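You operate a simulated robot arm through the tools that you are given. There is no shell and no other tool.

Carry out the task below with a simulated robot arm. There is one attempt and no reset: what you move stays moved.

JOB
Run the soak pot to its LINE and top up the fresh tank to FILL.
Fine: both columns end in their green bands, the feed and fill levers shut.

It is judged by the outcome, as a careful person would: the job done as asked, and still so three seconds after it is handed in. It fails if anything else is knocked over, pushed out of place, dropped, spilled or broken.

ROBOT AND FRAMES
A 6-joint arm with a two-finger gripper, fixed in place. Base frame: the origin is at the foot of the arm, x ahead of it, y to its left, z up. Units: mm, degrees, N and s.
With the tool pointing down near the work surface it reaches from about 300 to 700 mm from the base axis. Its first joint turns from -166.0 to 166.0 degrees. Payload 3.18 kg.
The TCP is the grasp point between the finger pads, 30 mm short of the fingertips. In the tool frame z runs along the fingers and y along their closing line. The gripper opens to 144 mm. The gripper's body begins 103 mm behind the TCP.
Orientation is that of the tool frame in the base frame, as a unit quaternion [w, x, y, z]. With the fingers straight down and closing along the base's y, the tool's x points along the base's -x, its y along +y and its z along -z.

CONTROLS
- The arm moves only by the tool apply_moves. Its argument "commands" is one flat list of numbers, 7 for each row, row after row: the shift along the tool's x, y, z in mm, then the turn, a rotation vector about the tool's x, y, z in degrees, then the finger opening in mm, from 0 to 144. In form: [x, y, z, wx, wy, wz, hand, x, y, z, wx, wy, wz, hand, ...]. A call has 1 to 20 rows; each row shifts and turns the commanded pose from where the row before left it, along the tool's axes as they then stand. A row lasts 0.2 s, in which the tool goes at most 50 mm and 8.6 degrees; a call with a longer step from one row to the next is refused whole, and so is a gripper value outside its range. Where a pose cannot be reached the arm comes as near as it can. A force on the tool above 40 N (or 10 N above the force at the start of the call, whichever is more), or a blocked arm, ends the call early, and 0.2 s more pass. The fingers move at their own pace and stop on an object; they squeeze with about 39 N. The grip force told is the motor's: it shows also when the fingers shut on nothing. Time passes only in rows, and 0.2 s behind the last, so rows that do not move let the fingers close. The reply holds the time, the measured pose of the TCP, the force on the tool along the base axes, the opening and the grip force, in the units named above and with some noise, with the torque about the TCP (base axes, N m) and any sound that the robot's microphone picked up, and new pictures: "pictures" is both (left out), scene, wrist or none.
- Cameras (640 x 400 px; columns grow to the right, rows downward): "scene" is fixed at [400.5, -500.3, 1205.4]; the picture's right is [1.00, 0.02, 0.00], its down [0.01, -0.50, -0.87] and it looks along [-0.02, 0.87, -0.50] (base axes); focal length 310 px, centre (320, 200). "wrist" rides on the gripper at [76, 16, -143] in the tool frame; the picture's right is [-0.21, 0.98, 0.00], its down [-0.84, -0.18, -0.51] and it looks along [-0.50, -0.11, 0.86] (tool axes); focal length 218 px, centre (320, 200). There is no depth. A picture from a camera that has moved, and an enlarged one, comes with that camera's place and axes in the base frame and with its lens.
- enlarge(camera, box): a new picture of the part [left, top, right, bottom] of that camera's present view, enlarged. The clock stands still meanwhile.
- job_done(): hands the job in; it is judged then, once.

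Places have to be worked out from the pictures, the camera data and where the tool is seen. Open the gripper and draw the arm clear of the work before you hand the job in, unless the task says otherwise.

The tools are called after "Call:" by a JSON object that holds its "op" and its "data". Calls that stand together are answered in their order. apply_moves: Moves the arm, as the interface text tells. Its arguments: {"type":"object","properties":{"commands":{"type":"array"},"pictures":{"type":"string","enum":["both","scene","wrist","none"]}},"required":["commands"]} The other tools are called the same way: enlarge (camera, box) takes an enlarged picture of a part of a camera's view; job_done () hands the job in.

At the start:

```text
time: 0.0
tool_pos: [157.5, 429.2, 853.1]
tcp_rot: [0.0, 0.0, 1.0, -0.001]
wrist_force: [-0.9, -0.6, -0.9]
ft_torque: [0.02, 0.0, 0.0]
width: 143.8
gripper_force: 0.1
```

scene: 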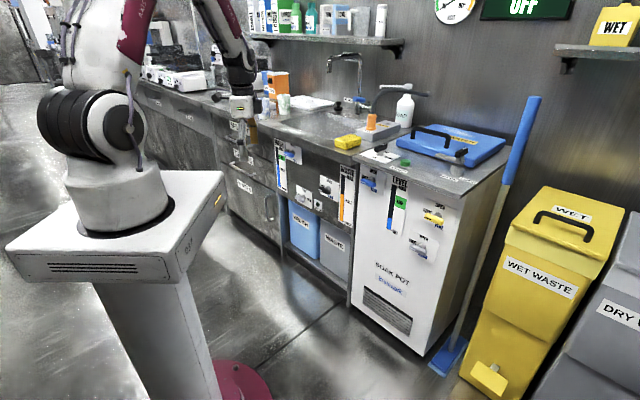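
wrist: 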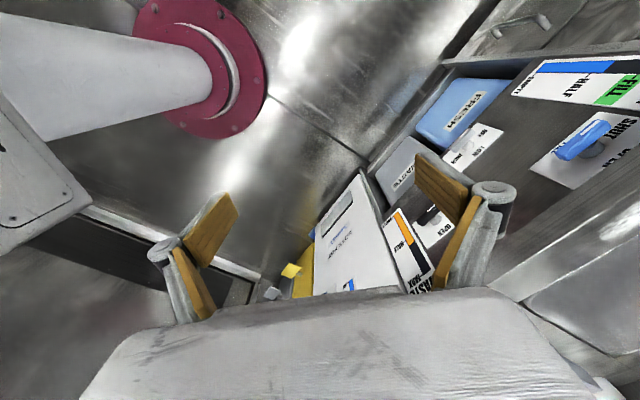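

I start by looking closely at the panels in the scene view before moving anything.

Call:
{"op": "enlarge", "data": {"camera": "scene", "box": [340, 140, 500, 260]}}

Call:
{"op": "enlarge", "data": {"camera": "scene", "box": [220, 120, 370, 260]}}

Call:
{"op": "enlarge", "data": {"camera": "scene", "box": [260, 60, 520, 220]}}

Call:
{"op": "enlarge", "data": {"camera": "wrist", "box": [360, 40, 640, 300]}}

```text
3.33 times, centred on (420, 200) of scene
camera zoom: at [400.5, -500.3, 1205.4], right [1.0, 0.02, 0.0], down [0.01, -0.5, -0.87], along [-0.02, 0.87, -0.5], focal length 1035 px, centre (-13, 200)
```

zoom: 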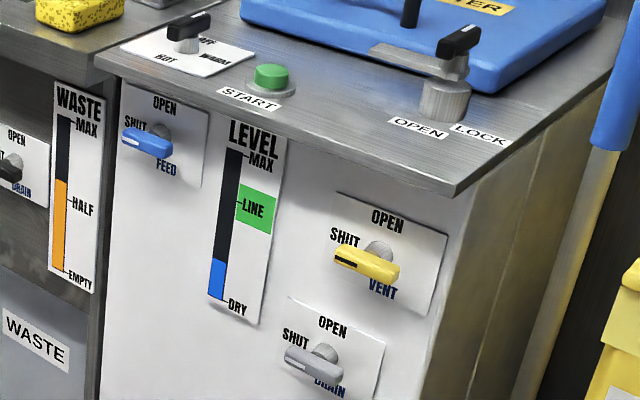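

```text
2.86 times, centred on (295, 190) of scene
camera zoom: at [400.5, -500.3, 1205.4], right [1.0, 0.02, 0.0], down [0.01, -0.5, -0.87], along [-0.02, 0.87, -0.5], focal length 887 px, centre (391, 229)
```

zoom: 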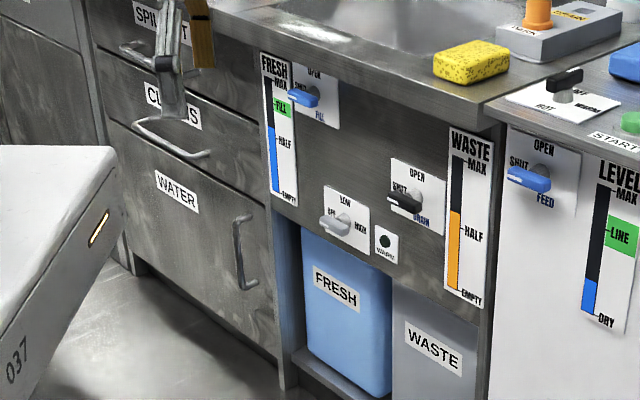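

```text
2.46 times, centred on (390, 140) of scene
camera zoom: at [400.5, -500.3, 1205.4], right [1.0, 0.02, 0.0], down [0.01, -0.5, -0.87], along [-0.02, 0.87, -0.5], focal length 764 px, centre (148, 348)
```

zoom: 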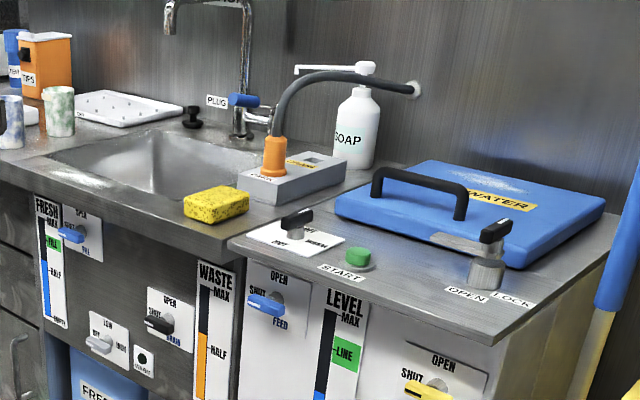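

```text
1.54 times, centred on (500, 170) of wrist
camera zoom: at [81.2, 446.5, 995.4], right [0.21, 0.98, 0.0], down [0.84, -0.18, 0.51], along [0.5, -0.11, -0.86], focal length 336 px, centre (43, 246)
```

zoom: 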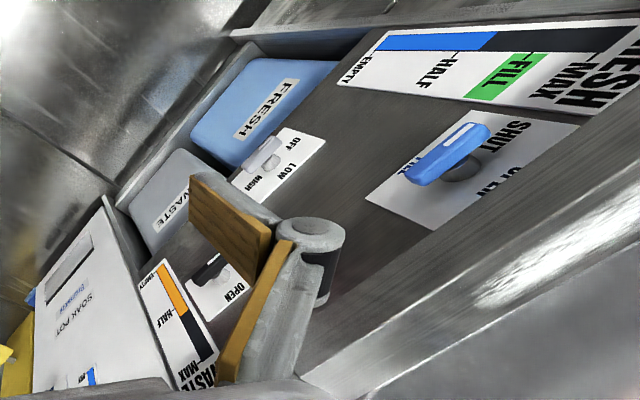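

The front panel runs at about 45°, and the levers lie near the line x+y≈1016. From the two views the FILL lever is near (237, 779, 701) and the FEED lever near (548, 468, 722). I'll turn the tool to face the panel from well clear of it, so the wrist camera can see it properly.

Call:
{"op": "apply_moves", "data": {"commands": [-42, 0, 10, 0, 0, 0, 100, -42, 0, 10, 0, 0, 0, 80, -42, 0, 10, 0, 0, 0, 60, 0, 0, 0, 0, 0, 7.5, 60, 0, 0, 0, 0, 0, 7.5, 60, 0, 0, 0, 0, 0, 7.5, 60, 0, 0, 0, 0, 0, 7.5, 60, 0, 0, 0, 0, 0, 7.5, 60, 0, 0, 0, 0, 0, 7.5, 60, 0, 0, 0, -8, 0, 0, 60, 0, 0, 0, -8, 0, 0, 60, 0, 0, 0, -8, 0, 0, 60, 0, 0, 0, -8, 0, 0, 60, 0, 0, 0, -8, 0, 0, 60, 0, 0, 0, -8, 0, 0, 60, 0, 0, 0, -8, 0, 0, 60]}}

```text
time: 3.4
tool_pos: [272.0, 448.9, 843.6]
tcp_rot: [0.041, 0.365, 0.909, 0.198]
wrist_force: [0.1, -0.7, -0.1]
ft_torque: [0.01, -0.01, 0.01]
width: 60.0
gripper_force: 0.0
out of reach, approached as far as the arm can: row 12, 13, 14, 15, 16
camera wrist: at [194.8, 464.8, 985.8], right [0.79, 0.5, 0.37], down [0.39, -0.86, 0.34], along [0.48, -0.12, -0.87], focal length 218 px, centre (320, 200)
```

scene: 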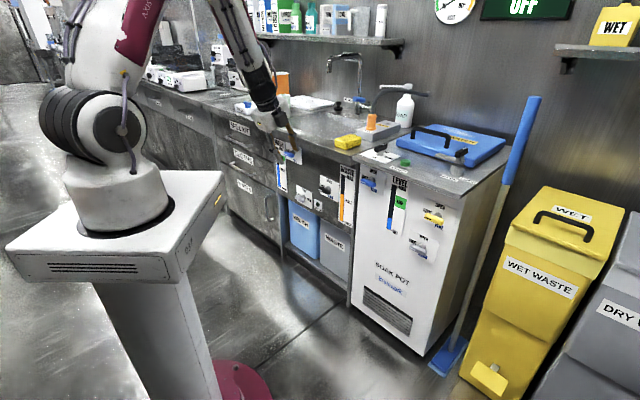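
wrist: 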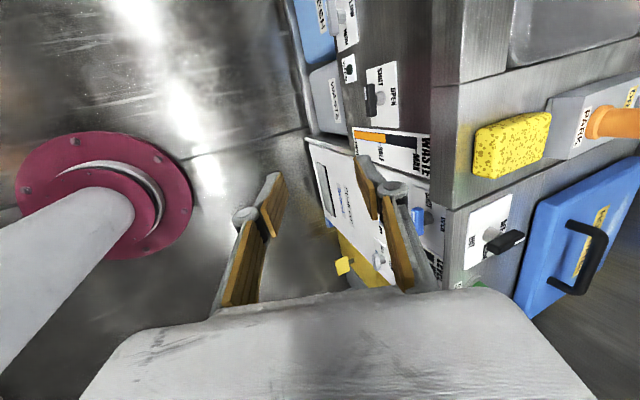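

The arm stopped at about 23° of tilt because it can't bend the wrist further this close in. I'll make a small outward and downward move to see how the commanded pose behaves.

Call:
{"op": "apply_moves", "data": {"commands": [0, 16.8, 24.9, 0, 0, 0, 60, 0, 16.8, 24.9, 0, 0, 0, 60], "pictures": "both"}}

```text
time: 4.0
tool_pos: [306.2, 487.1, 810.1]
tcp_rot: [0.041, 0.365, 0.908, 0.2]
wrist_force: [0.2, -0.3, -0.1]
ft_torque: [0.02, 0.0, 0.01]
width: 60.2
gripper_force: 0.1
camera wrist: at [228.9, 502.1, 952.5], right [0.79, 0.5, 0.37], down [0.39, -0.86, 0.34], along [0.48, -0.12, -0.87], focal length 218 px, centre (320, 200)
```

scene: 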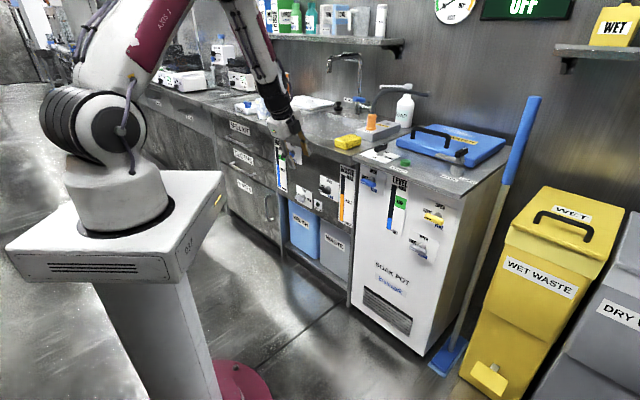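
wrist: 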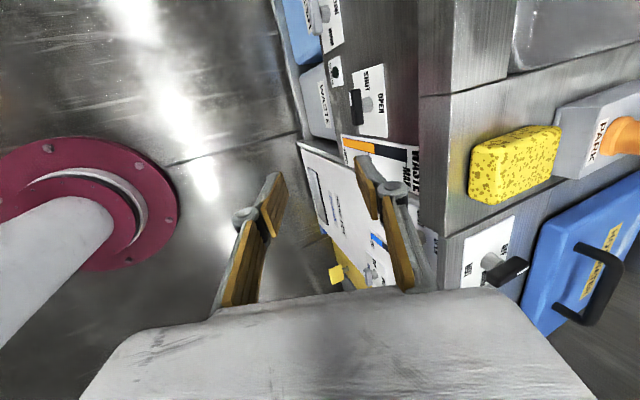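

The commanded pose follows the actual one after a limit. I'll lower the tool by about 80 mm in front of the counter and try tilting again.

Call:
{"op": "apply_moves", "data": {"commands": [0, -15.8, 36.8, 0, 0, 0, 60, 0, -15.8, 36.8, 0, 0, 0, 60, 0, 0, 0, -8, 0, 0, 60, 0, 0, 0, -8, 0, 0, 60, 0, 0, 0, -8, 0, 0, 60, 0, 0, 0, -8, 0, 0, 60], "pictures": "both"}}

```text
time: 5.4
tool_pos: [284.4, 526.6, 742.6]
tcp_rot: [0.051, 0.349, 0.848, 0.395]
wrist_force: [0.4, -0.4, -0.6]
ft_torque: [-0.02, 0.01, -0.03]
width: 60.2
gripper_force: 0.1
out of reach, approached as far as the arm can: row 1, 2, 3, 4
camera wrist: at [182.9, 491.7, 866.0], right [0.7, 0.3, 0.65], down [0.35, -0.94, 0.06], along [0.63, 0.18, -0.76], focal length 218 px, centre (320, 200)
```

scene: 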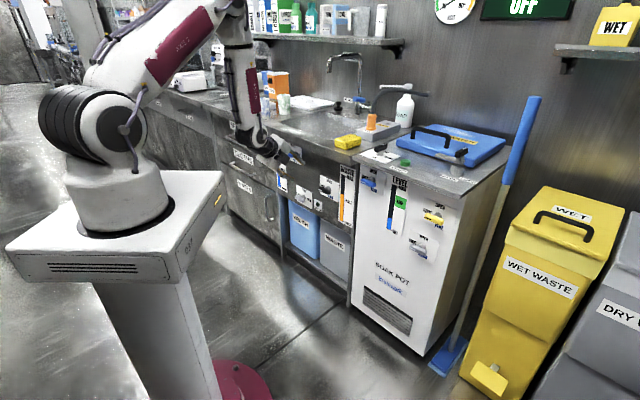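
wrist: 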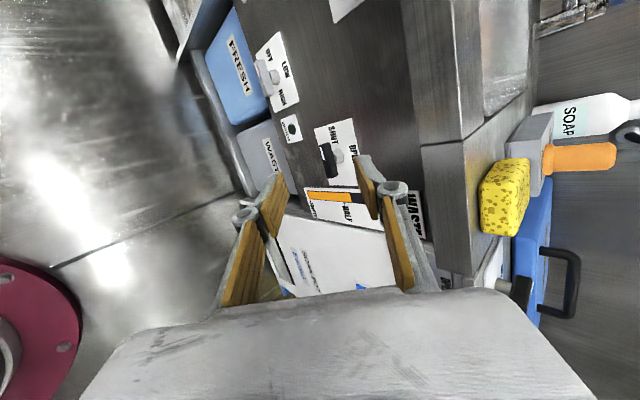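

Tilt is now about 47°. I'll finish turning the tool so the fingers point straight at the panel and close vertically.

Call:
{"op": "apply_moves", "data": {"commands": [0, 0, 0, -7.39, -1.47, -1.41, 60, 0, 0, 0, -7.39, -1.47, -1.41, 60, 0, 0, 0, -7.39, -1.47, -1.41, 60, 0, 0, 0, -7.39, -1.47, -1.41, 60, 0, 0, 0, -7.39, -1.47, -1.41, 60, 0, 0, 0, -7.39, -1.47, -1.41, 60], "pictures": "both"}}

```text
time: 6.8
tool_pos: [283.0, 526.0, 743.5]
tcp_rot: [0.272, 0.27, 0.652, 0.654]
wrist_force: [0.5, 0.5, -0.2]
ft_torque: [0.04, 0.0, 0.02]
width: 60.1
gripper_force: 0.0
camera wrist: at [127.5, 480.1, 759.2], right [0.15, -0.15, 0.98], down [0.24, -0.95, -0.18], along [0.96, 0.26, -0.1], focal length 218 px, centre (320, 200)
```

scene: 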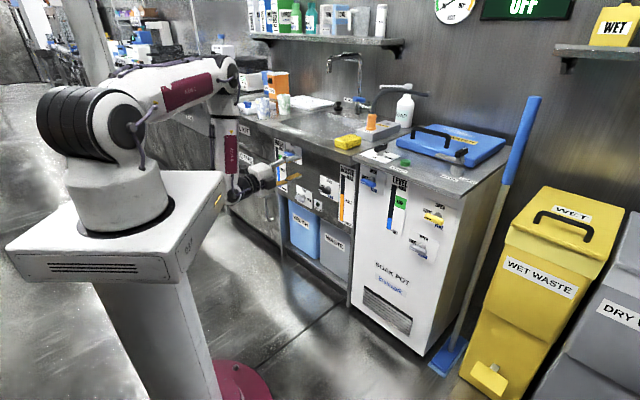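
wrist: 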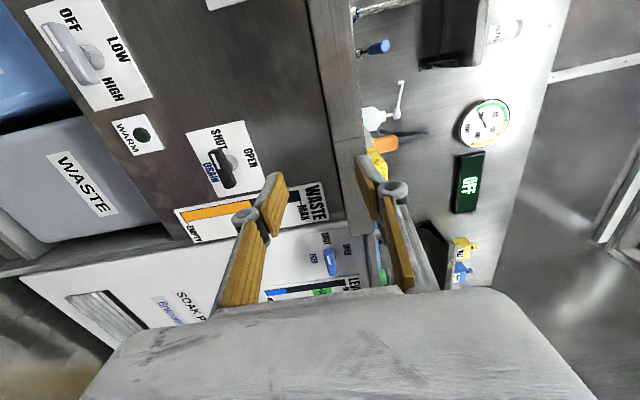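

The tool now squarely faces the panel. I'll enlarge the wrist view to see the lever shapes and the FEED panel.

Call:
{"op": "enlarge", "data": {"camera": "wrist", "box": [250, 180, 400, 300]}}

Call:
{"op": "enlarge", "data": {"camera": "wrist", "box": [20, 0, 340, 240]}}

Call:
{"op": "enlarge", "data": {"camera": "scene", "box": [260, 130, 340, 200]}}

Call:
{"op": "enlarge", "data": {"camera": "scene", "box": [355, 150, 425, 240]}}

```text
3.33 times, centred on (325, 240) of wrist
camera zoom: at [127.5, 480.1, 759.2], right [0.15, -0.15, 0.98], down [0.24, -0.95, -0.18], along [0.96, 0.26, -0.1], focal length 728 px, centre (303, 67)
```

zoom: 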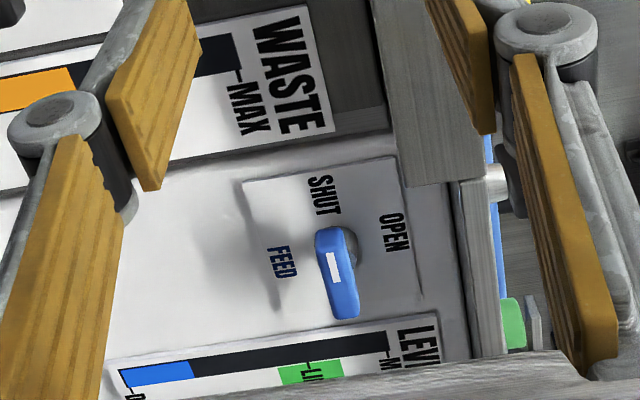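

```text
1.67 times, centred on (180, 120) of wrist
camera zoom: at [127.5, 480.1, 759.2], right [0.15, -0.15, 0.98], down [0.24, -0.95, -0.18], along [0.96, 0.26, -0.1], focal length 364 px, centre (553, 333)
```

zoom: 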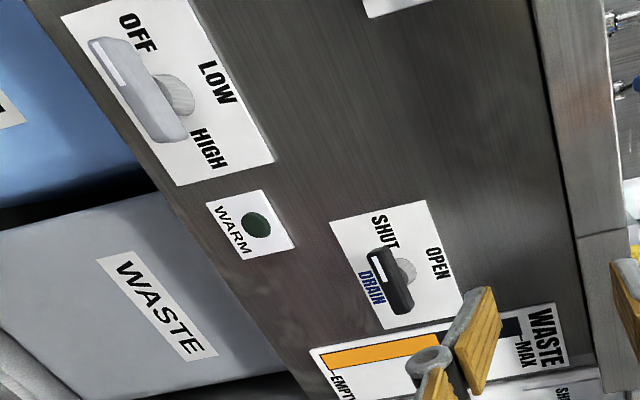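

```text
5.71 times, centred on (300, 165) of scene
camera zoom: at [400.5, -500.3, 1205.4], right [1.0, 0.02, 0.0], down [0.01, -0.5, -0.87], along [-0.02, 0.87, -0.5], focal length 1774 px, centre (434, 400)
```

zoom: 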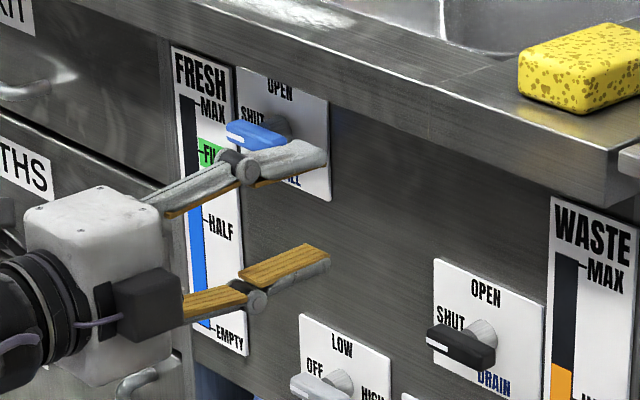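

```text
4.44 times, centred on (390, 195) of scene
camera zoom: at [400.5, -500.3, 1205.4], right [1.0, 0.02, 0.0], down [0.01, -0.5, -0.87], along [-0.02, 0.87, -0.5], focal length 1380 px, centre (9, 222)
```

zoom: 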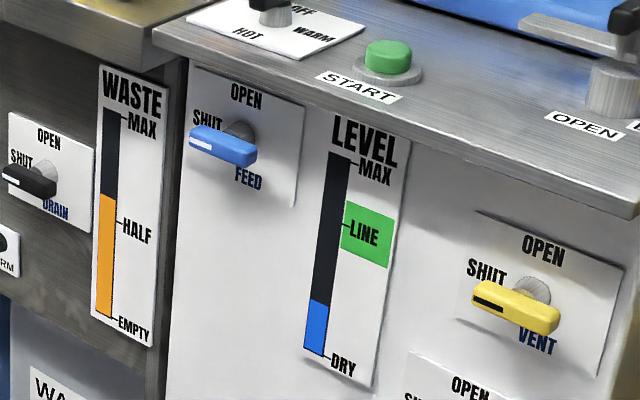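

The FEED lever handle is near (548, 473, 718), a horizontal bar set to SHUT. I'll slide along the panel at a safe standoff until the tool is square in front of it.

Call:
{"op": "apply_moves", "data": {"commands": [-37.5, -4.2, 8, 0, 0, 0, 60, -37.5, -4.2, 8, 0, 0, 0, 60, -37.5, -4.2, 8, 0, 0, 0, 60, -37.5, -4.2, 8, 0, 0, 0, 60, -37.5, -4.2, 8, 0, 0, 0, 60, -37.5, -4.2, 8, 0, 0, 0, 60], "pictures": "both"}}

```text
time: 8.2
tool_pos: [477.3, 402.5, 717.0]
tcp_rot: [0.271, 0.27, 0.653, 0.654]
wrist_force: [-0.4, -0.5, -0.2]
ft_torque: [0.06, 0.02, 0.02]
width: 60.1
gripper_force: 0.1
camera wrist: at [321.9, 355.0, 733.3], right [0.15, -0.15, 0.98], down [0.24, -0.95, -0.18], along [0.96, 0.26, -0.11], focal length 218 px, centre (320, 200)
```

scene: 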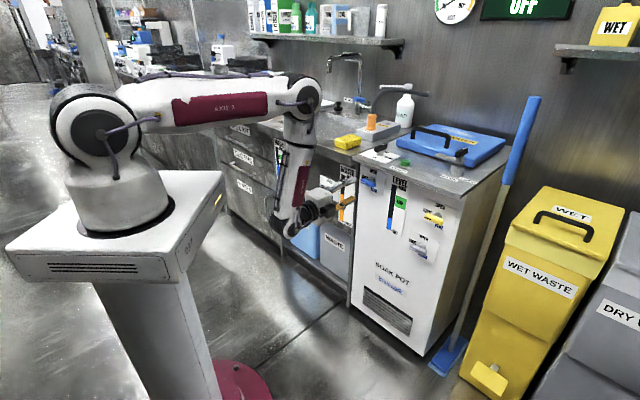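
wrist: 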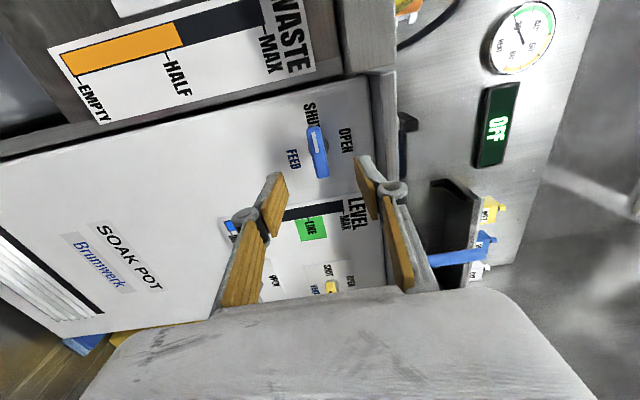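

The FEED lever sits straight ahead of the tool at roughly (549, 473, 715), about 100 mm away. I'll enlarge to pin down its hub and the handle geometry.

Call:
{"op": "enlarge", "data": {"camera": "wrist", "box": [260, 80, 400, 260]}}

Call:
{"op": "enlarge", "data": {"camera": "scene", "box": [300, 150, 420, 240]}}

Call:
{"op": "enlarge", "data": {"camera": "scene", "box": [255, 130, 310, 205]}}

```text
2.22 times, centred on (330, 170) of wrist
camera zoom: at [321.9, 355.0, 733.3], right [0.15, -0.15, 0.98], down [0.24, -0.95, -0.18], along [0.96, 0.26, -0.11], focal length 485 px, centre (298, 267)
```

zoom: 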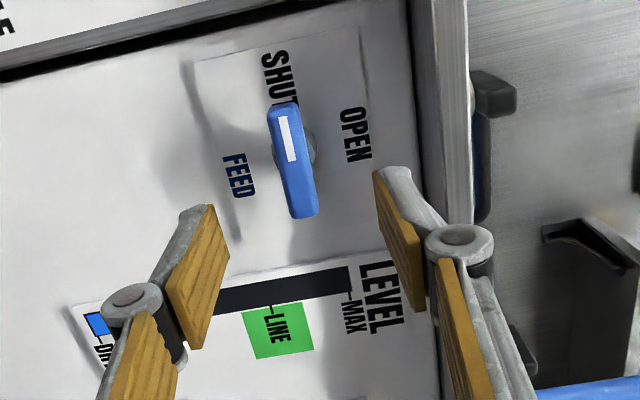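

```text
4.44 times, centred on (360, 195) of scene
camera zoom: at [400.5, -500.3, 1205.4], right [1.0, 0.02, 0.0], down [0.01, -0.5, -0.87], along [-0.02, 0.87, -0.5], focal length 1380 px, centre (142, 222)
```

zoom: 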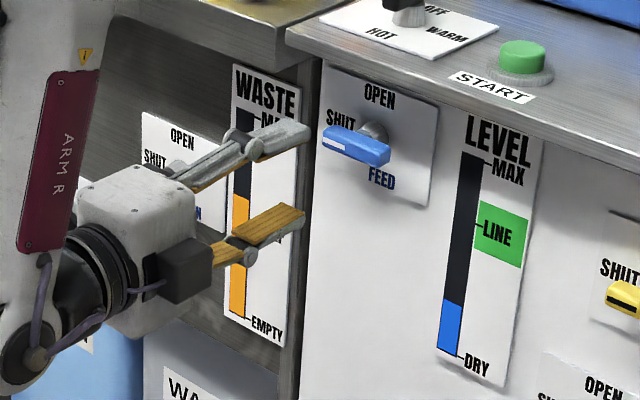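

```text
5.33 times, centred on (282, 168) of scene
camera zoom: at [400.5, -500.3, 1205.4], right [1.0, 0.02, 0.0], down [0.01, -0.5, -0.87], along [-0.02, 0.87, -0.5], focal length 1655 px, centre (520, 373)
```

zoom: 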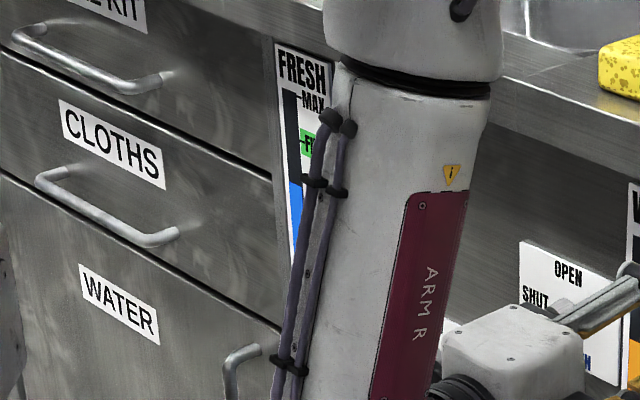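

The handle is about 61 mm long and 14 mm thick, centred near along 53 and z 714, with its front face about 100 mm ahead and the panel about 126 mm ahead. I'll narrow the gripper to 46 mm, move in until the pads straddle it, and look again before closing.

Call:
{"op": "apply_moves", "data": {"commands": [0, -1.2, 25, 0, 0, 0, 46, 0, -1.2, 25, 0, 0, 0, 46, 0, 0, 20, 0, 0, 0, 46, 0, 0, 0, 0, 0, 0, 46], "pictures": "both"}}

```text
time: 9.2
tool_pos: [526.0, 452.5, 715.2]
tcp_rot: [0.27, 0.271, 0.653, 0.653]
wrist_force: [0.1, 0.5, 0.7]
ft_torque: [-0.01, -0.02, 0.02]
width: 45.9
gripper_force: 0.1
camera wrist: at [370.5, 405.2, 731.9], right [0.15, -0.15, 0.98], down [0.24, -0.95, -0.18], along [0.96, 0.26, -0.11], focal length 218 px, centre (320, 200)
```

scene: 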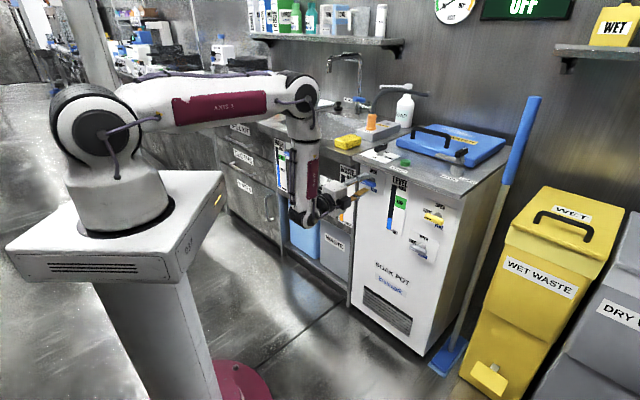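
wrist: 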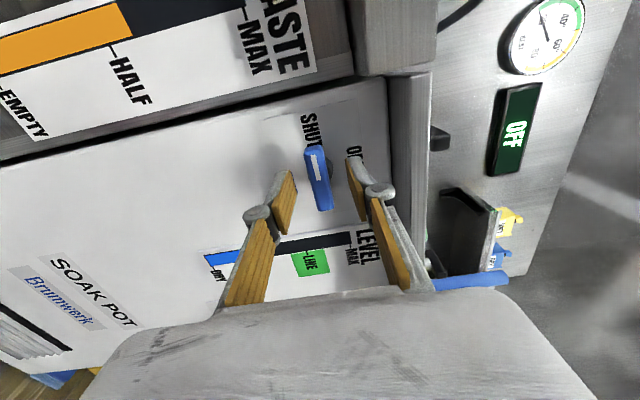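

Call:
{"op": "enlarge", "data": {"camera": "wrist", "box": [250, 110, 410, 230]}}

Call:
{"op": "enlarge", "data": {"camera": "scene", "box": [320, 150, 420, 230]}}

```text
3.33 times, centred on (330, 170) of wrist
camera zoom: at [370.5, 405.2, 731.9], right [0.15, -0.15, 0.98], down [0.24, -0.95, -0.18], along [0.96, 0.26, -0.11], focal length 728 px, centre (287, 300)
```

zoom: 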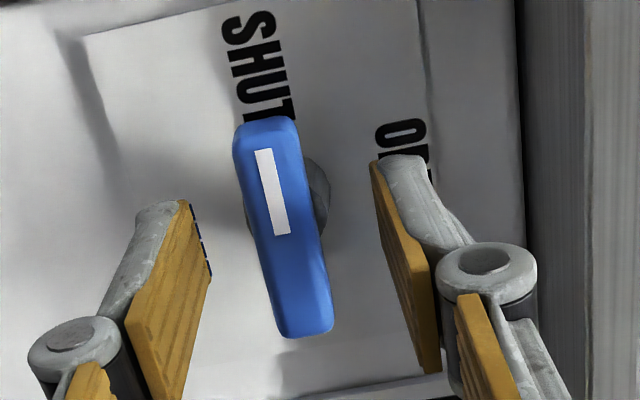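

```text
5.00 times, centred on (370, 190) of scene
camera zoom: at [400.5, -500.3, 1205.4], right [1.0, 0.02, 0.0], down [0.01, -0.5, -0.87], along [-0.02, 0.87, -0.5], focal length 1552 px, centre (70, 250)
```

zoom: 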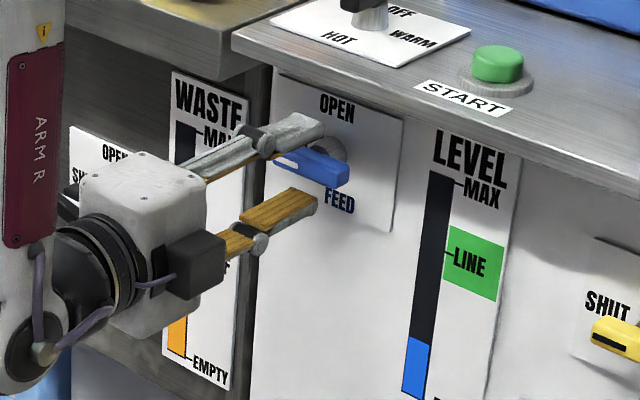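

The pads straddle the bar evenly, and the hub reads as about along 53–54, z 714.5. I'll advance 15 mm with a 1.5 mm correction to the right and close on the handle.

Call:
{"op": "apply_moves", "data": {"commands": [-0.8, -0.4, 8, 0, 0, 0, 46, -0.7, -0.4, 7, 0, 0, 0, 46, 0, 0, 0, 0, 0, 0, 30, 0, 0, 0, 0, 0, 0, 10, 0, 0, 0, 0, 0, 0, 8], "pictures": "both"}}

```text
time: 10.4
tool_pos: [538.1, 461.1, 715.3]
tcp_rot: [0.27, 0.271, 0.653, 0.654]
wrist_force: [2.3, 1.8, -2.3]
ft_torque: [-0.05, 0.05, 0.01]
width: 22.2
gripper_force: 45.0
camera wrist: at [381.5, 414.4, 731.3], right [0.15, -0.15, 0.98], down [0.24, -0.96, -0.18], along [0.96, 0.26, -0.11], focal length 218 px, centre (320, 200)
```

scene: 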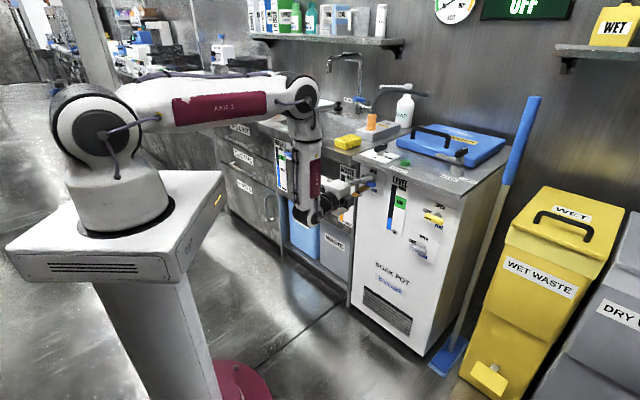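
wrist: 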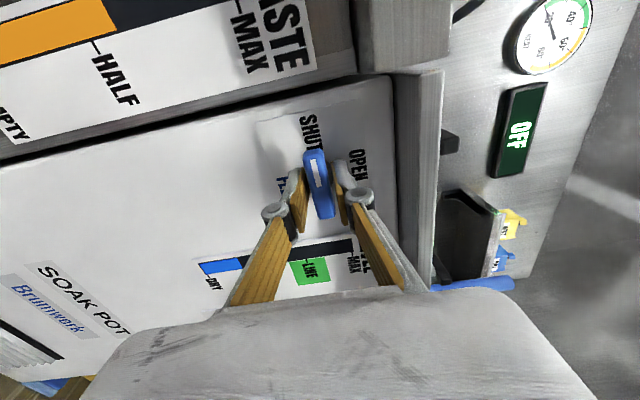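

Grip closed at 22 mm, which is wider than I estimated for the bar, so I'm checking whether the fingertips are on the bar or on the round hub behind it.

Call:
{"op": "enlarge", "data": {"camera": "wrist", "box": [250, 110, 410, 230]}}

Call:
{"op": "enlarge", "data": {"camera": "scene", "box": [340, 155, 420, 215]}}

```text
3.33 times, centred on (330, 170) of wrist
camera zoom: at [381.5, 414.4, 731.3], right [0.15, -0.15, 0.98], down [0.24, -0.96, -0.18], along [0.96, 0.26, -0.11], focal length 728 px, centre (287, 300)
```

zoom: 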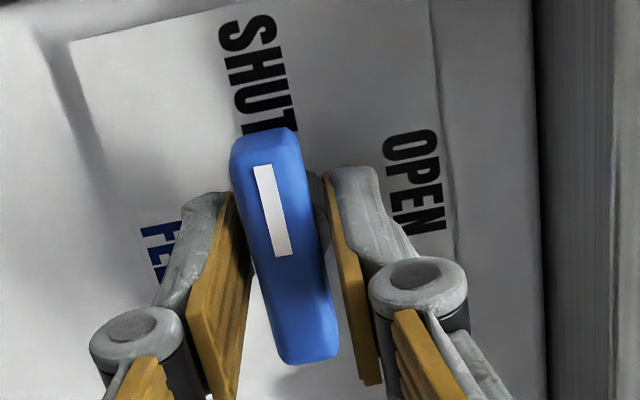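

```text
6.67 times, centred on (380, 185) of scene
camera zoom: at [400.5, -500.3, 1205.4], right [1.0, 0.02, 0.0], down [0.01, -0.5, -0.87], along [-0.02, 0.87, -0.5], focal length 2069 px, centre (-80, 300)
```

zoom: 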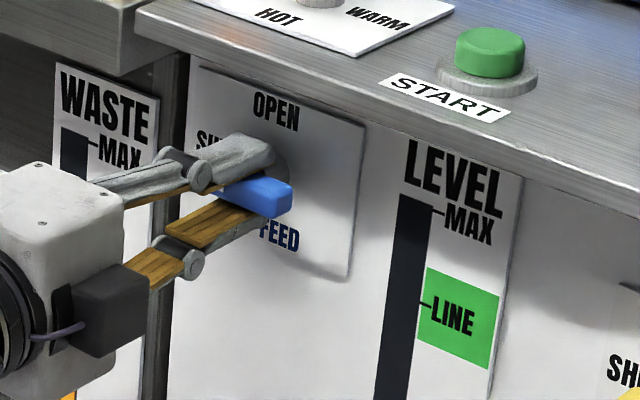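

The pads are gripping the 22 mm round hub, with gaps on either side of the bar. I'll open slightly, back off 8 mm and close on the bar alone.

Call:
{"op": "apply_moves", "data": {"commands": [0, 0, 0, 0, 0, 0, 34, 0, 0, 0, 0, 0, 0, 34, 0, 0, -8, 0, 0, 0, 34, 0, 0, 0, 0, 0, 0, 20, 0, 0, 0, 0, 0, 0, 8, 0, 0, 0, 0, 0, 0, 8], "pictures": "wrist"}}

Call:
{"op": "enlarge", "data": {"camera": "wrist", "box": [250, 110, 410, 230]}}

```text
time: 11.8
tool_pos: [532.0, 456.4, 715.4]
tcp_rot: [0.271, 0.271, 0.653, 0.653]
wrist_force: [3.3, 1.5, -2.4]
ft_torque: [-0.02, 0.06, 0.23]
width: 15.8
gripper_force: 45.6
camera wrist: at [376.3, 408.2, 731.3], right [0.15, -0.15, 0.98], down [0.24, -0.96, -0.18], along [0.96, 0.26, -0.11], focal length 218 px, centre (320, 200)
```

wrist: 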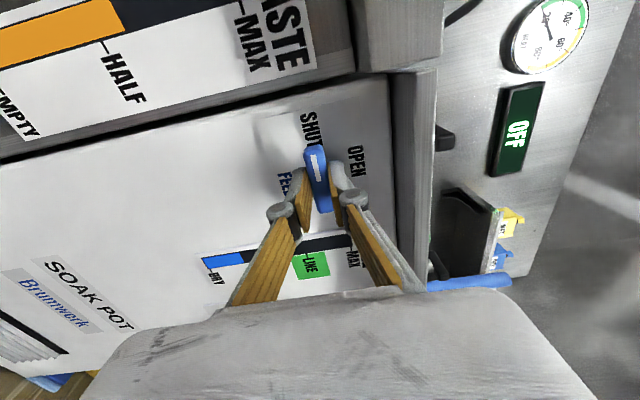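

```text
3.33 times, centred on (330, 170) of wrist
camera zoom: at [376.3, 408.2, 731.3], right [0.15, -0.15, 0.98], down [0.24, -0.96, -0.18], along [0.96, 0.26, -0.11], focal length 728 px, centre (287, 300)
```

zoom: 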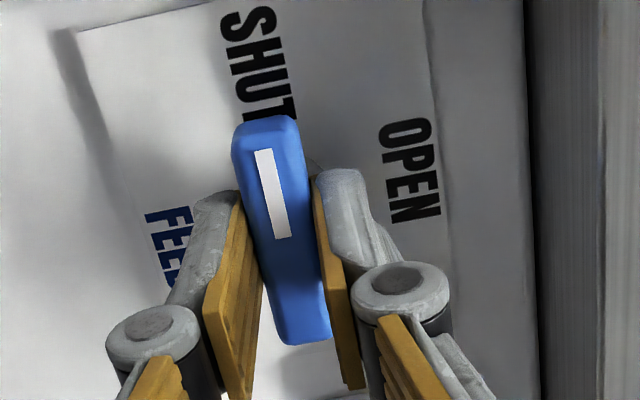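

Now the pads hold the bar itself at 15.8 mm. I'll take baseline readings of both gauges, then start turning clockwise toward OPEN in small steps while watching the forces.

Call:
{"op": "enlarge", "data": {"camera": "scene", "box": [260, 130, 310, 205]}}

Call:
{"op": "enlarge", "data": {"camera": "scene", "box": [370, 165, 420, 240]}}

Call:
{"op": "apply_moves", "data": {"commands": [0, 0, 0, 0, 0, 8, 8, 0, 0, 0, 0, 0, 8, 8], "pictures": "both"}}

```text
5.33 times, centred on (285, 168) of scene
camera zoom: at [400.5, -500.3, 1205.4], right [1.0, 0.02, 0.0], down [0.01, -0.5, -0.87], along [-0.02, 0.87, -0.5], focal length 1655 px, centre (507, 373)
```

zoom: 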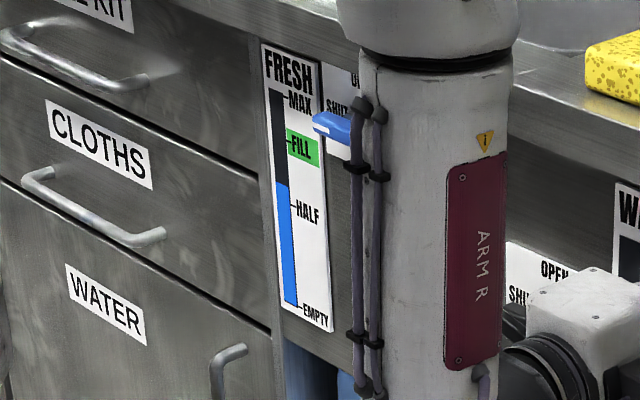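

```text
5.33 times, centred on (395, 202) of scene
camera zoom: at [400.5, -500.3, 1205.4], right [1.0, 0.02, 0.0], down [0.01, -0.5, -0.87], along [-0.02, 0.87, -0.5], focal length 1655 px, centre (-80, 187)
```

zoom: 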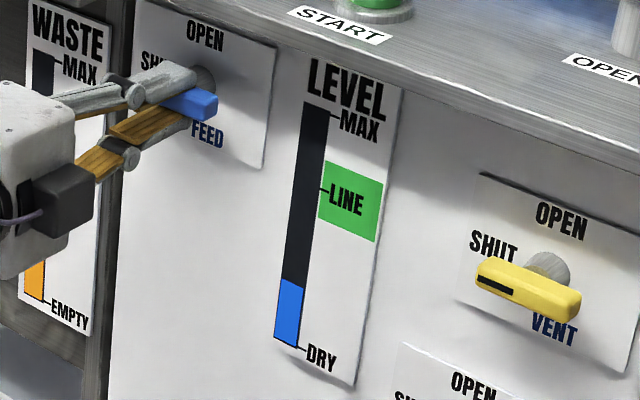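

```text
time: 12.4
tool_pos: [531.6, 455.1, 715.2]
tcp_rot: [0.178, 0.36, 0.608, 0.685]
wrist_force: [3.8, 9.2, -3.4]
ft_torque: [-0.33, 0.28, -0.97]
width: 15.8
gripper_force: 44.6
camera wrist: at [381.6, 402.8, 751.9], right [0.33, -0.33, 0.88], down [0.18, -0.9, -0.41], along [0.93, 0.29, -0.24], focal length 218 px, centre (320, 200)
```

scene: 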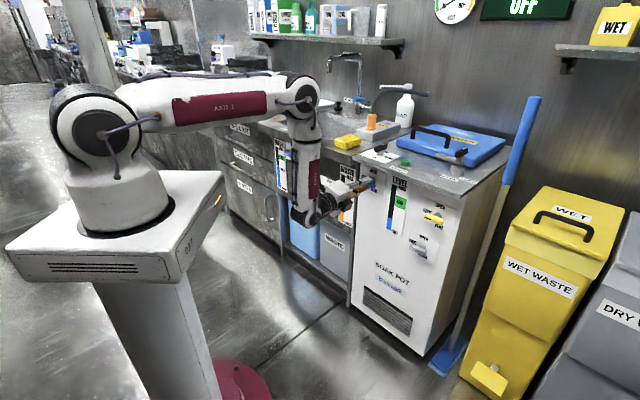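
wrist: 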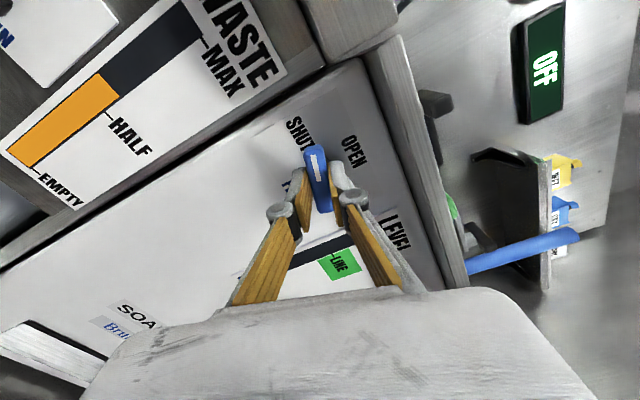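

The lever turns with the gripper at low force. I'll turn further, to about 40°, and check how fast the level responds.

Call:
{"op": "apply_moves", "data": {"commands": [0, 0, 0, 0, 0, 8, 8, 0, 0, 0, 0, 0, 8, 8, 0, 0, 0, 0, 0, 8, 8], "pictures": "both"}}

Call:
{"op": "enlarge", "data": {"camera": "scene", "box": [340, 155, 420, 240]}}

Call:
{"op": "enlarge", "data": {"camera": "scene", "box": [260, 130, 310, 205]}}

```text
time: 13.2
tool_pos: [531.9, 454.8, 715.6]
tcp_rot: [0.03, 0.478, 0.52, 0.707]
wrist_force: [-5.0, -5.6, 5.5]
ft_torque: [0.04, -0.08, -0.24]
width: 15.9
gripper_force: 45.0
camera wrist: at [396.5, 387.8, 776.9], right [0.56, -0.56, 0.61], down [0.01, -0.73, -0.68], along [0.83, 0.39, -0.4], focal length 218 px, centre (320, 200)
```

scene: 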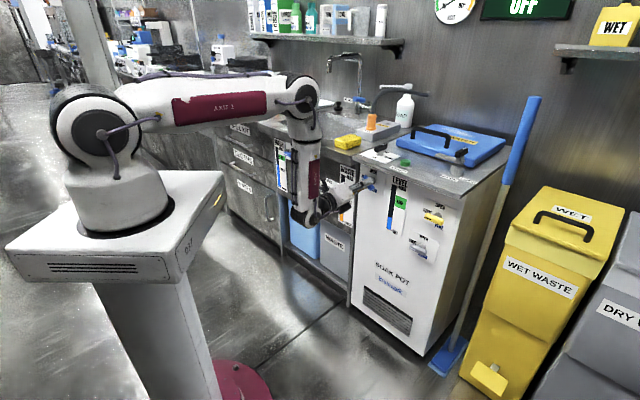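
wrist: 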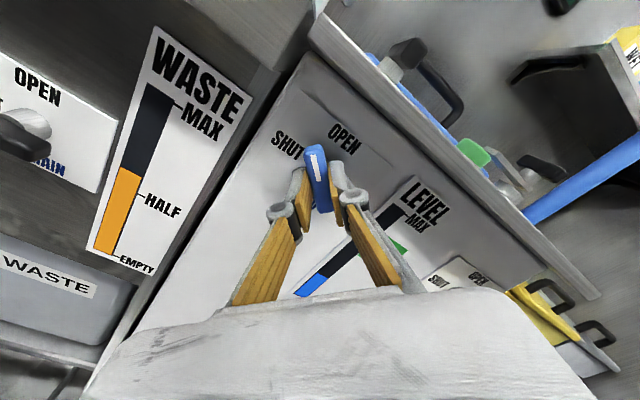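

```text
4.71 times, centred on (380, 198) of scene
camera zoom: at [400.5, -500.3, 1205.4], right [1.0, 0.02, 0.0], down [0.01, -0.5, -0.87], along [-0.02, 0.87, -0.5], focal length 1461 px, centre (38, 212)
```

zoom: 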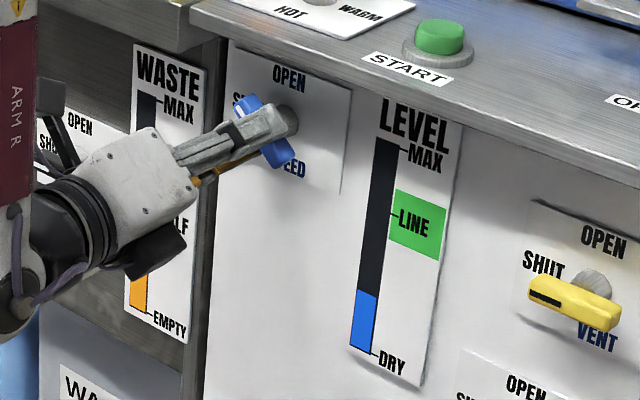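

```text
5.33 times, centred on (285, 168) of scene
camera zoom: at [400.5, -500.3, 1205.4], right [1.0, 0.02, 0.0], down [0.01, -0.5, -0.87], along [-0.02, 0.87, -0.5], focal length 1655 px, centre (507, 373)
```

zoom: 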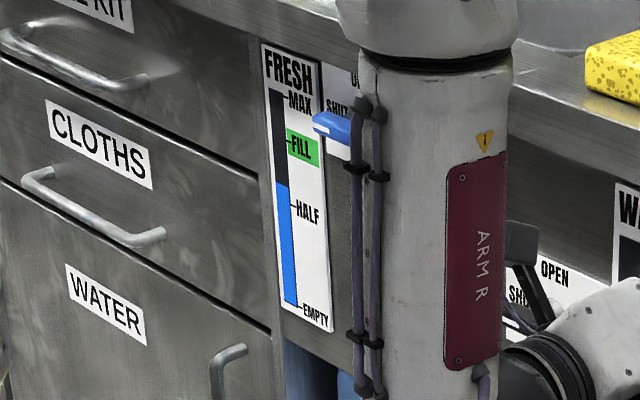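

No leaks seen, and the level has barely changed. I'll keep turning to about 64° and check again.

Call:
{"op": "apply_moves", "data": {"commands": [0, 0, 0, 0, 0, 8, 8, 0, 0, 0, 0, 0, 8, 8, 0, 0, 0, 0, 0, 8, 8], "pictures": "scene"}}

Call:
{"op": "enlarge", "data": {"camera": "scene", "box": [340, 155, 420, 240]}}

Call:
{"op": "enlarge", "data": {"camera": "scene", "box": [260, 130, 310, 205]}}

```text
time: 14.0
tool_pos: [532.5, 454.4, 715.4]
tcp_rot: [-0.116, 0.576, 0.409, 0.698]
wrist_force: [-4.5, -5.7, 9.4]
ft_torque: [-0.3, 0.34, -0.37]
width: 15.6
gripper_force: 44.6
```

scene: 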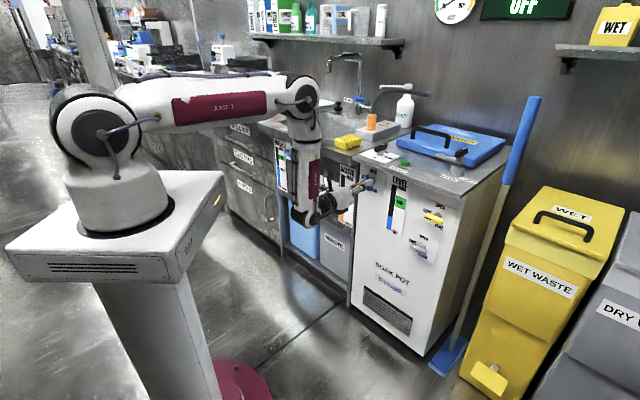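

```text
4.71 times, centred on (380, 198) of scene
camera zoom: at [400.5, -500.3, 1205.4], right [1.0, 0.02, 0.0], down [0.01, -0.5, -0.87], along [-0.02, 0.87, -0.5], focal length 1461 px, centre (38, 212)
```

zoom: 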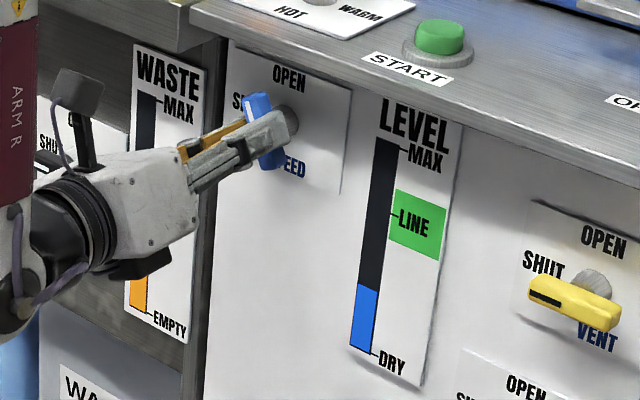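

```text
5.33 times, centred on (285, 168) of scene
camera zoom: at [400.5, -500.3, 1205.4], right [1.0, 0.02, 0.0], down [0.01, -0.5, -0.87], along [-0.02, 0.87, -0.5], focal length 1655 px, centre (507, 373)
```

zoom: 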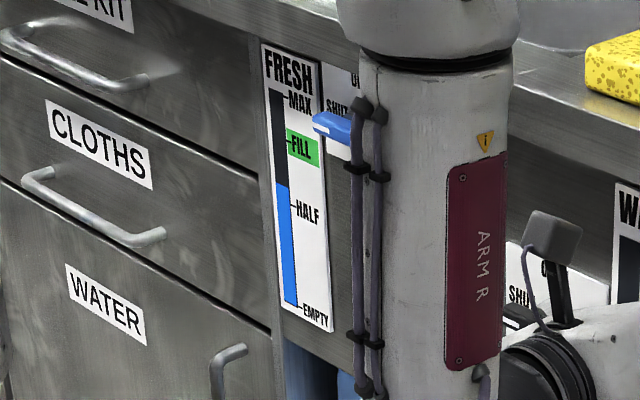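

The level has started to rise, about 3% in 0.8 s. I'll bring the lever to nearly fully open and measure the rate.

Call:
{"op": "apply_moves", "data": {"commands": [0, 0, 0, 0, 0, 8, 8, 0, 0, 0, 0, 0, 8, 8, 0, 0, 0, 0, 0, 8, 8], "pictures": "both"}}

Call:
{"op": "enlarge", "data": {"camera": "scene", "box": [340, 155, 420, 240]}}

Call:
{"op": "enlarge", "data": {"camera": "scene", "box": [260, 130, 310, 205]}}

```text
time: 14.8
tool_pos: [531.7, 452.1, 715.1]
tcp_rot: [-0.229, 0.634, 0.311, 0.67]
wrist_force: [19.5, 24.6, 0.7]
ft_torque: [0.01, 0.01, 0.1]
width: 16.2
gripper_force: 44.8
out of reach, approached as far as the arm can: row 3
camera wrist: at [434.4, 347.0, 793.0], right [0.71, -0.7, -0.09], down [-0.41, -0.31, -0.86], along [0.58, 0.64, -0.5], focal length 218 px, centre (320, 200)
```

scene: 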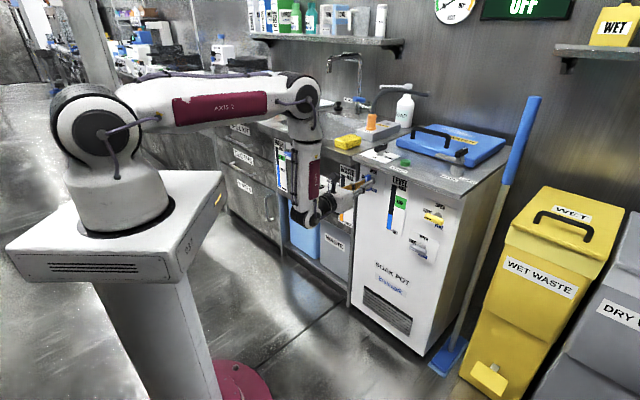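
wrist: 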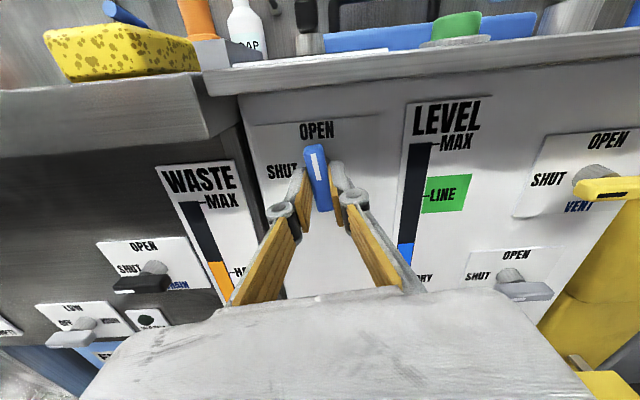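

```text
4.71 times, centred on (380, 198) of scene
camera zoom: at [400.5, -500.3, 1205.4], right [1.0, 0.02, 0.0], down [0.01, -0.5, -0.87], along [-0.02, 0.87, -0.5], focal length 1461 px, centre (38, 212)
```

zoom: 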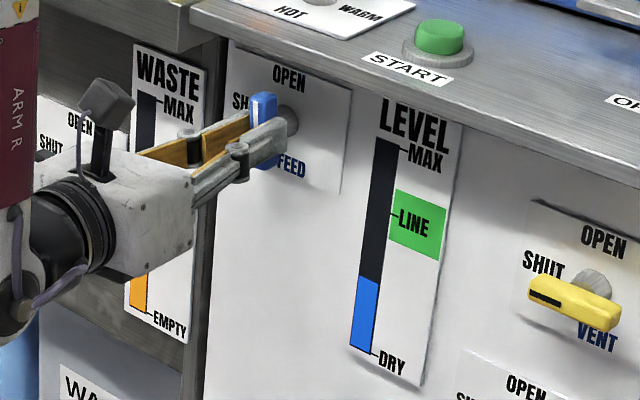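

```text
5.33 times, centred on (285, 168) of scene
camera zoom: at [400.5, -500.3, 1205.4], right [1.0, 0.02, 0.0], down [0.01, -0.5, -0.87], along [-0.02, 0.87, -0.5], focal length 1655 px, centre (507, 373)
```

zoom: 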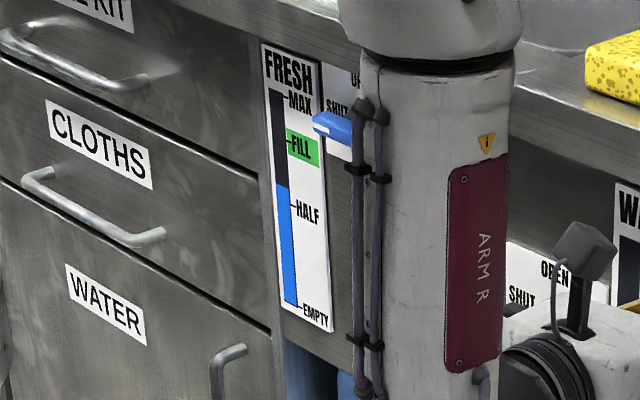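

The lever is at about 83° (effectively open) and the level is rising at roughly 4%/s. The arm hit a joint limit and is pulling on the handle at about 31 N, so I'll ease 2 mm forward and wait while the pot fills.

Call:
{"op": "apply_moves", "data": {"commands": [0, 0, 1, 0, 0, 0, 8, 0, 0, 1, 0, 0, 0, 8, 0, 0, 0, 0, 0, 0, 8, 0, 0, 0, 0, 0, 0, 8], "pictures": "scene"}}

Call:
{"op": "enlarge", "data": {"camera": "scene", "box": [340, 155, 420, 240]}}

```text
time: 15.8
tool_pos: [530.0, 452.9, 714.5]
tcp_rot: [-0.229, 0.634, 0.311, 0.67]
wrist_force: [-7.1, 2.2, 19.6]
ft_torque: [0.61, -0.63, 0.21]
width: 15.7
gripper_force: 44.7
```

scene: 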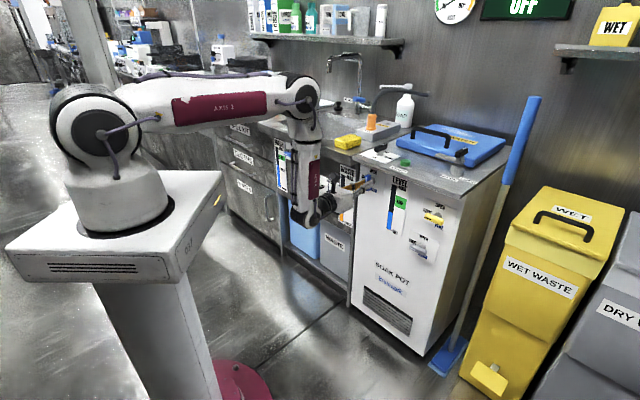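

```text
4.71 times, centred on (380, 198) of scene
camera zoom: at [400.5, -500.3, 1205.4], right [1.0, 0.02, 0.0], down [0.01, -0.5, -0.87], along [-0.02, 0.87, -0.5], focal length 1461 px, centre (38, 212)
```

zoom: 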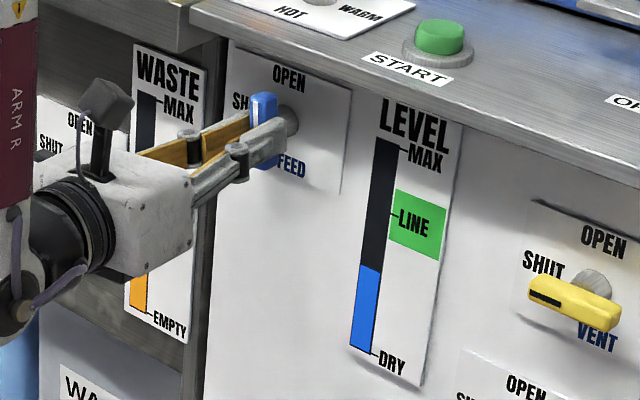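

The level is now about 42% and rising at about 6%/s, with the LINE mark near 66%. I'll hold for 2 s and check again before closing.

Call:
{"op": "apply_moves", "data": {"commands": [0, 0, 0, 0, 0, 0, 8, 0, 0, 0, 0, 0, 0, 8, 0, 0, 0, 0, 0, 0, 8, 0, 0, 0, 0, 0, 0, 8, 0, 0, 0, 0, 0, 0, 8, 0, 0, 0, 0, 0, 0, 8, 0, 0, 0, 0, 0, 0, 8, 0, 0, 0, 0, 0, 0, 8, 0, 0, 0, 0, 0, 0, 8], "pictures": "scene"}}

Call:
{"op": "enlarge", "data": {"camera": "scene", "box": [340, 155, 420, 240]}}

Call:
{"op": "enlarge", "data": {"camera": "scene", "box": [260, 130, 310, 205]}}

```text
time: 17.8
tool_pos: [530.8, 452.2, 715.4]
tcp_rot: [-0.23, 0.633, 0.312, 0.67]
wrist_force: [-12.4, 1.6, 19.7]
ft_torque: [0.52, -0.55, 0.29]
width: 15.9
gripper_force: 45.3
```

scene: 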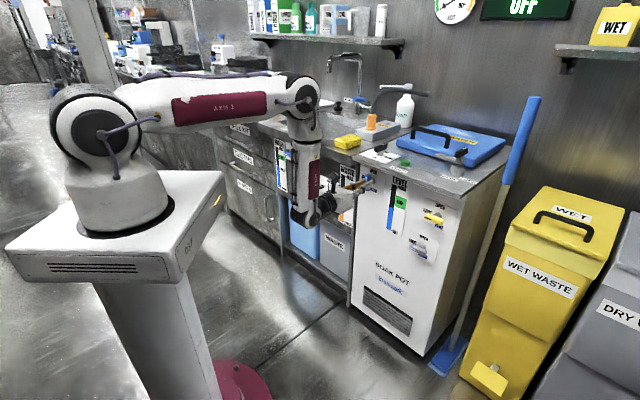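

```text
4.71 times, centred on (380, 198) of scene
camera zoom: at [400.5, -500.3, 1205.4], right [1.0, 0.02, 0.0], down [0.01, -0.5, -0.87], along [-0.02, 0.87, -0.5], focal length 1461 px, centre (38, 212)
```

zoom: 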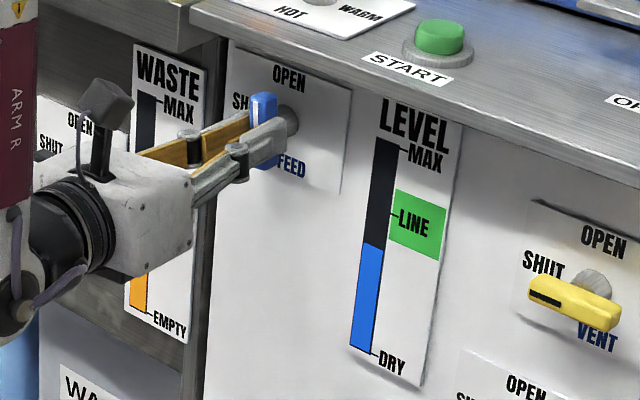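

```text
5.33 times, centred on (285, 168) of scene
camera zoom: at [400.5, -500.3, 1205.4], right [1.0, 0.02, 0.0], down [0.01, -0.5, -0.87], along [-0.02, 0.87, -0.5], focal length 1655 px, centre (507, 373)
```

zoom: 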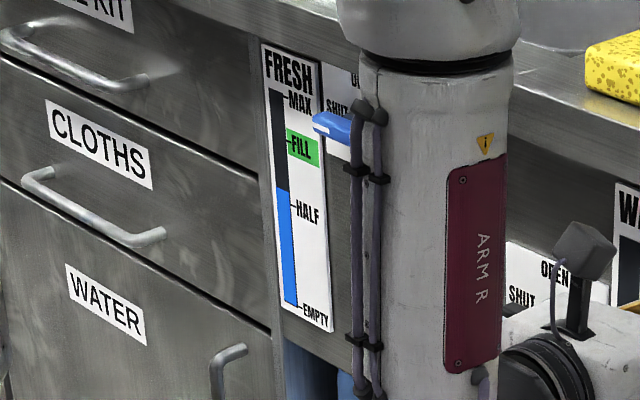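

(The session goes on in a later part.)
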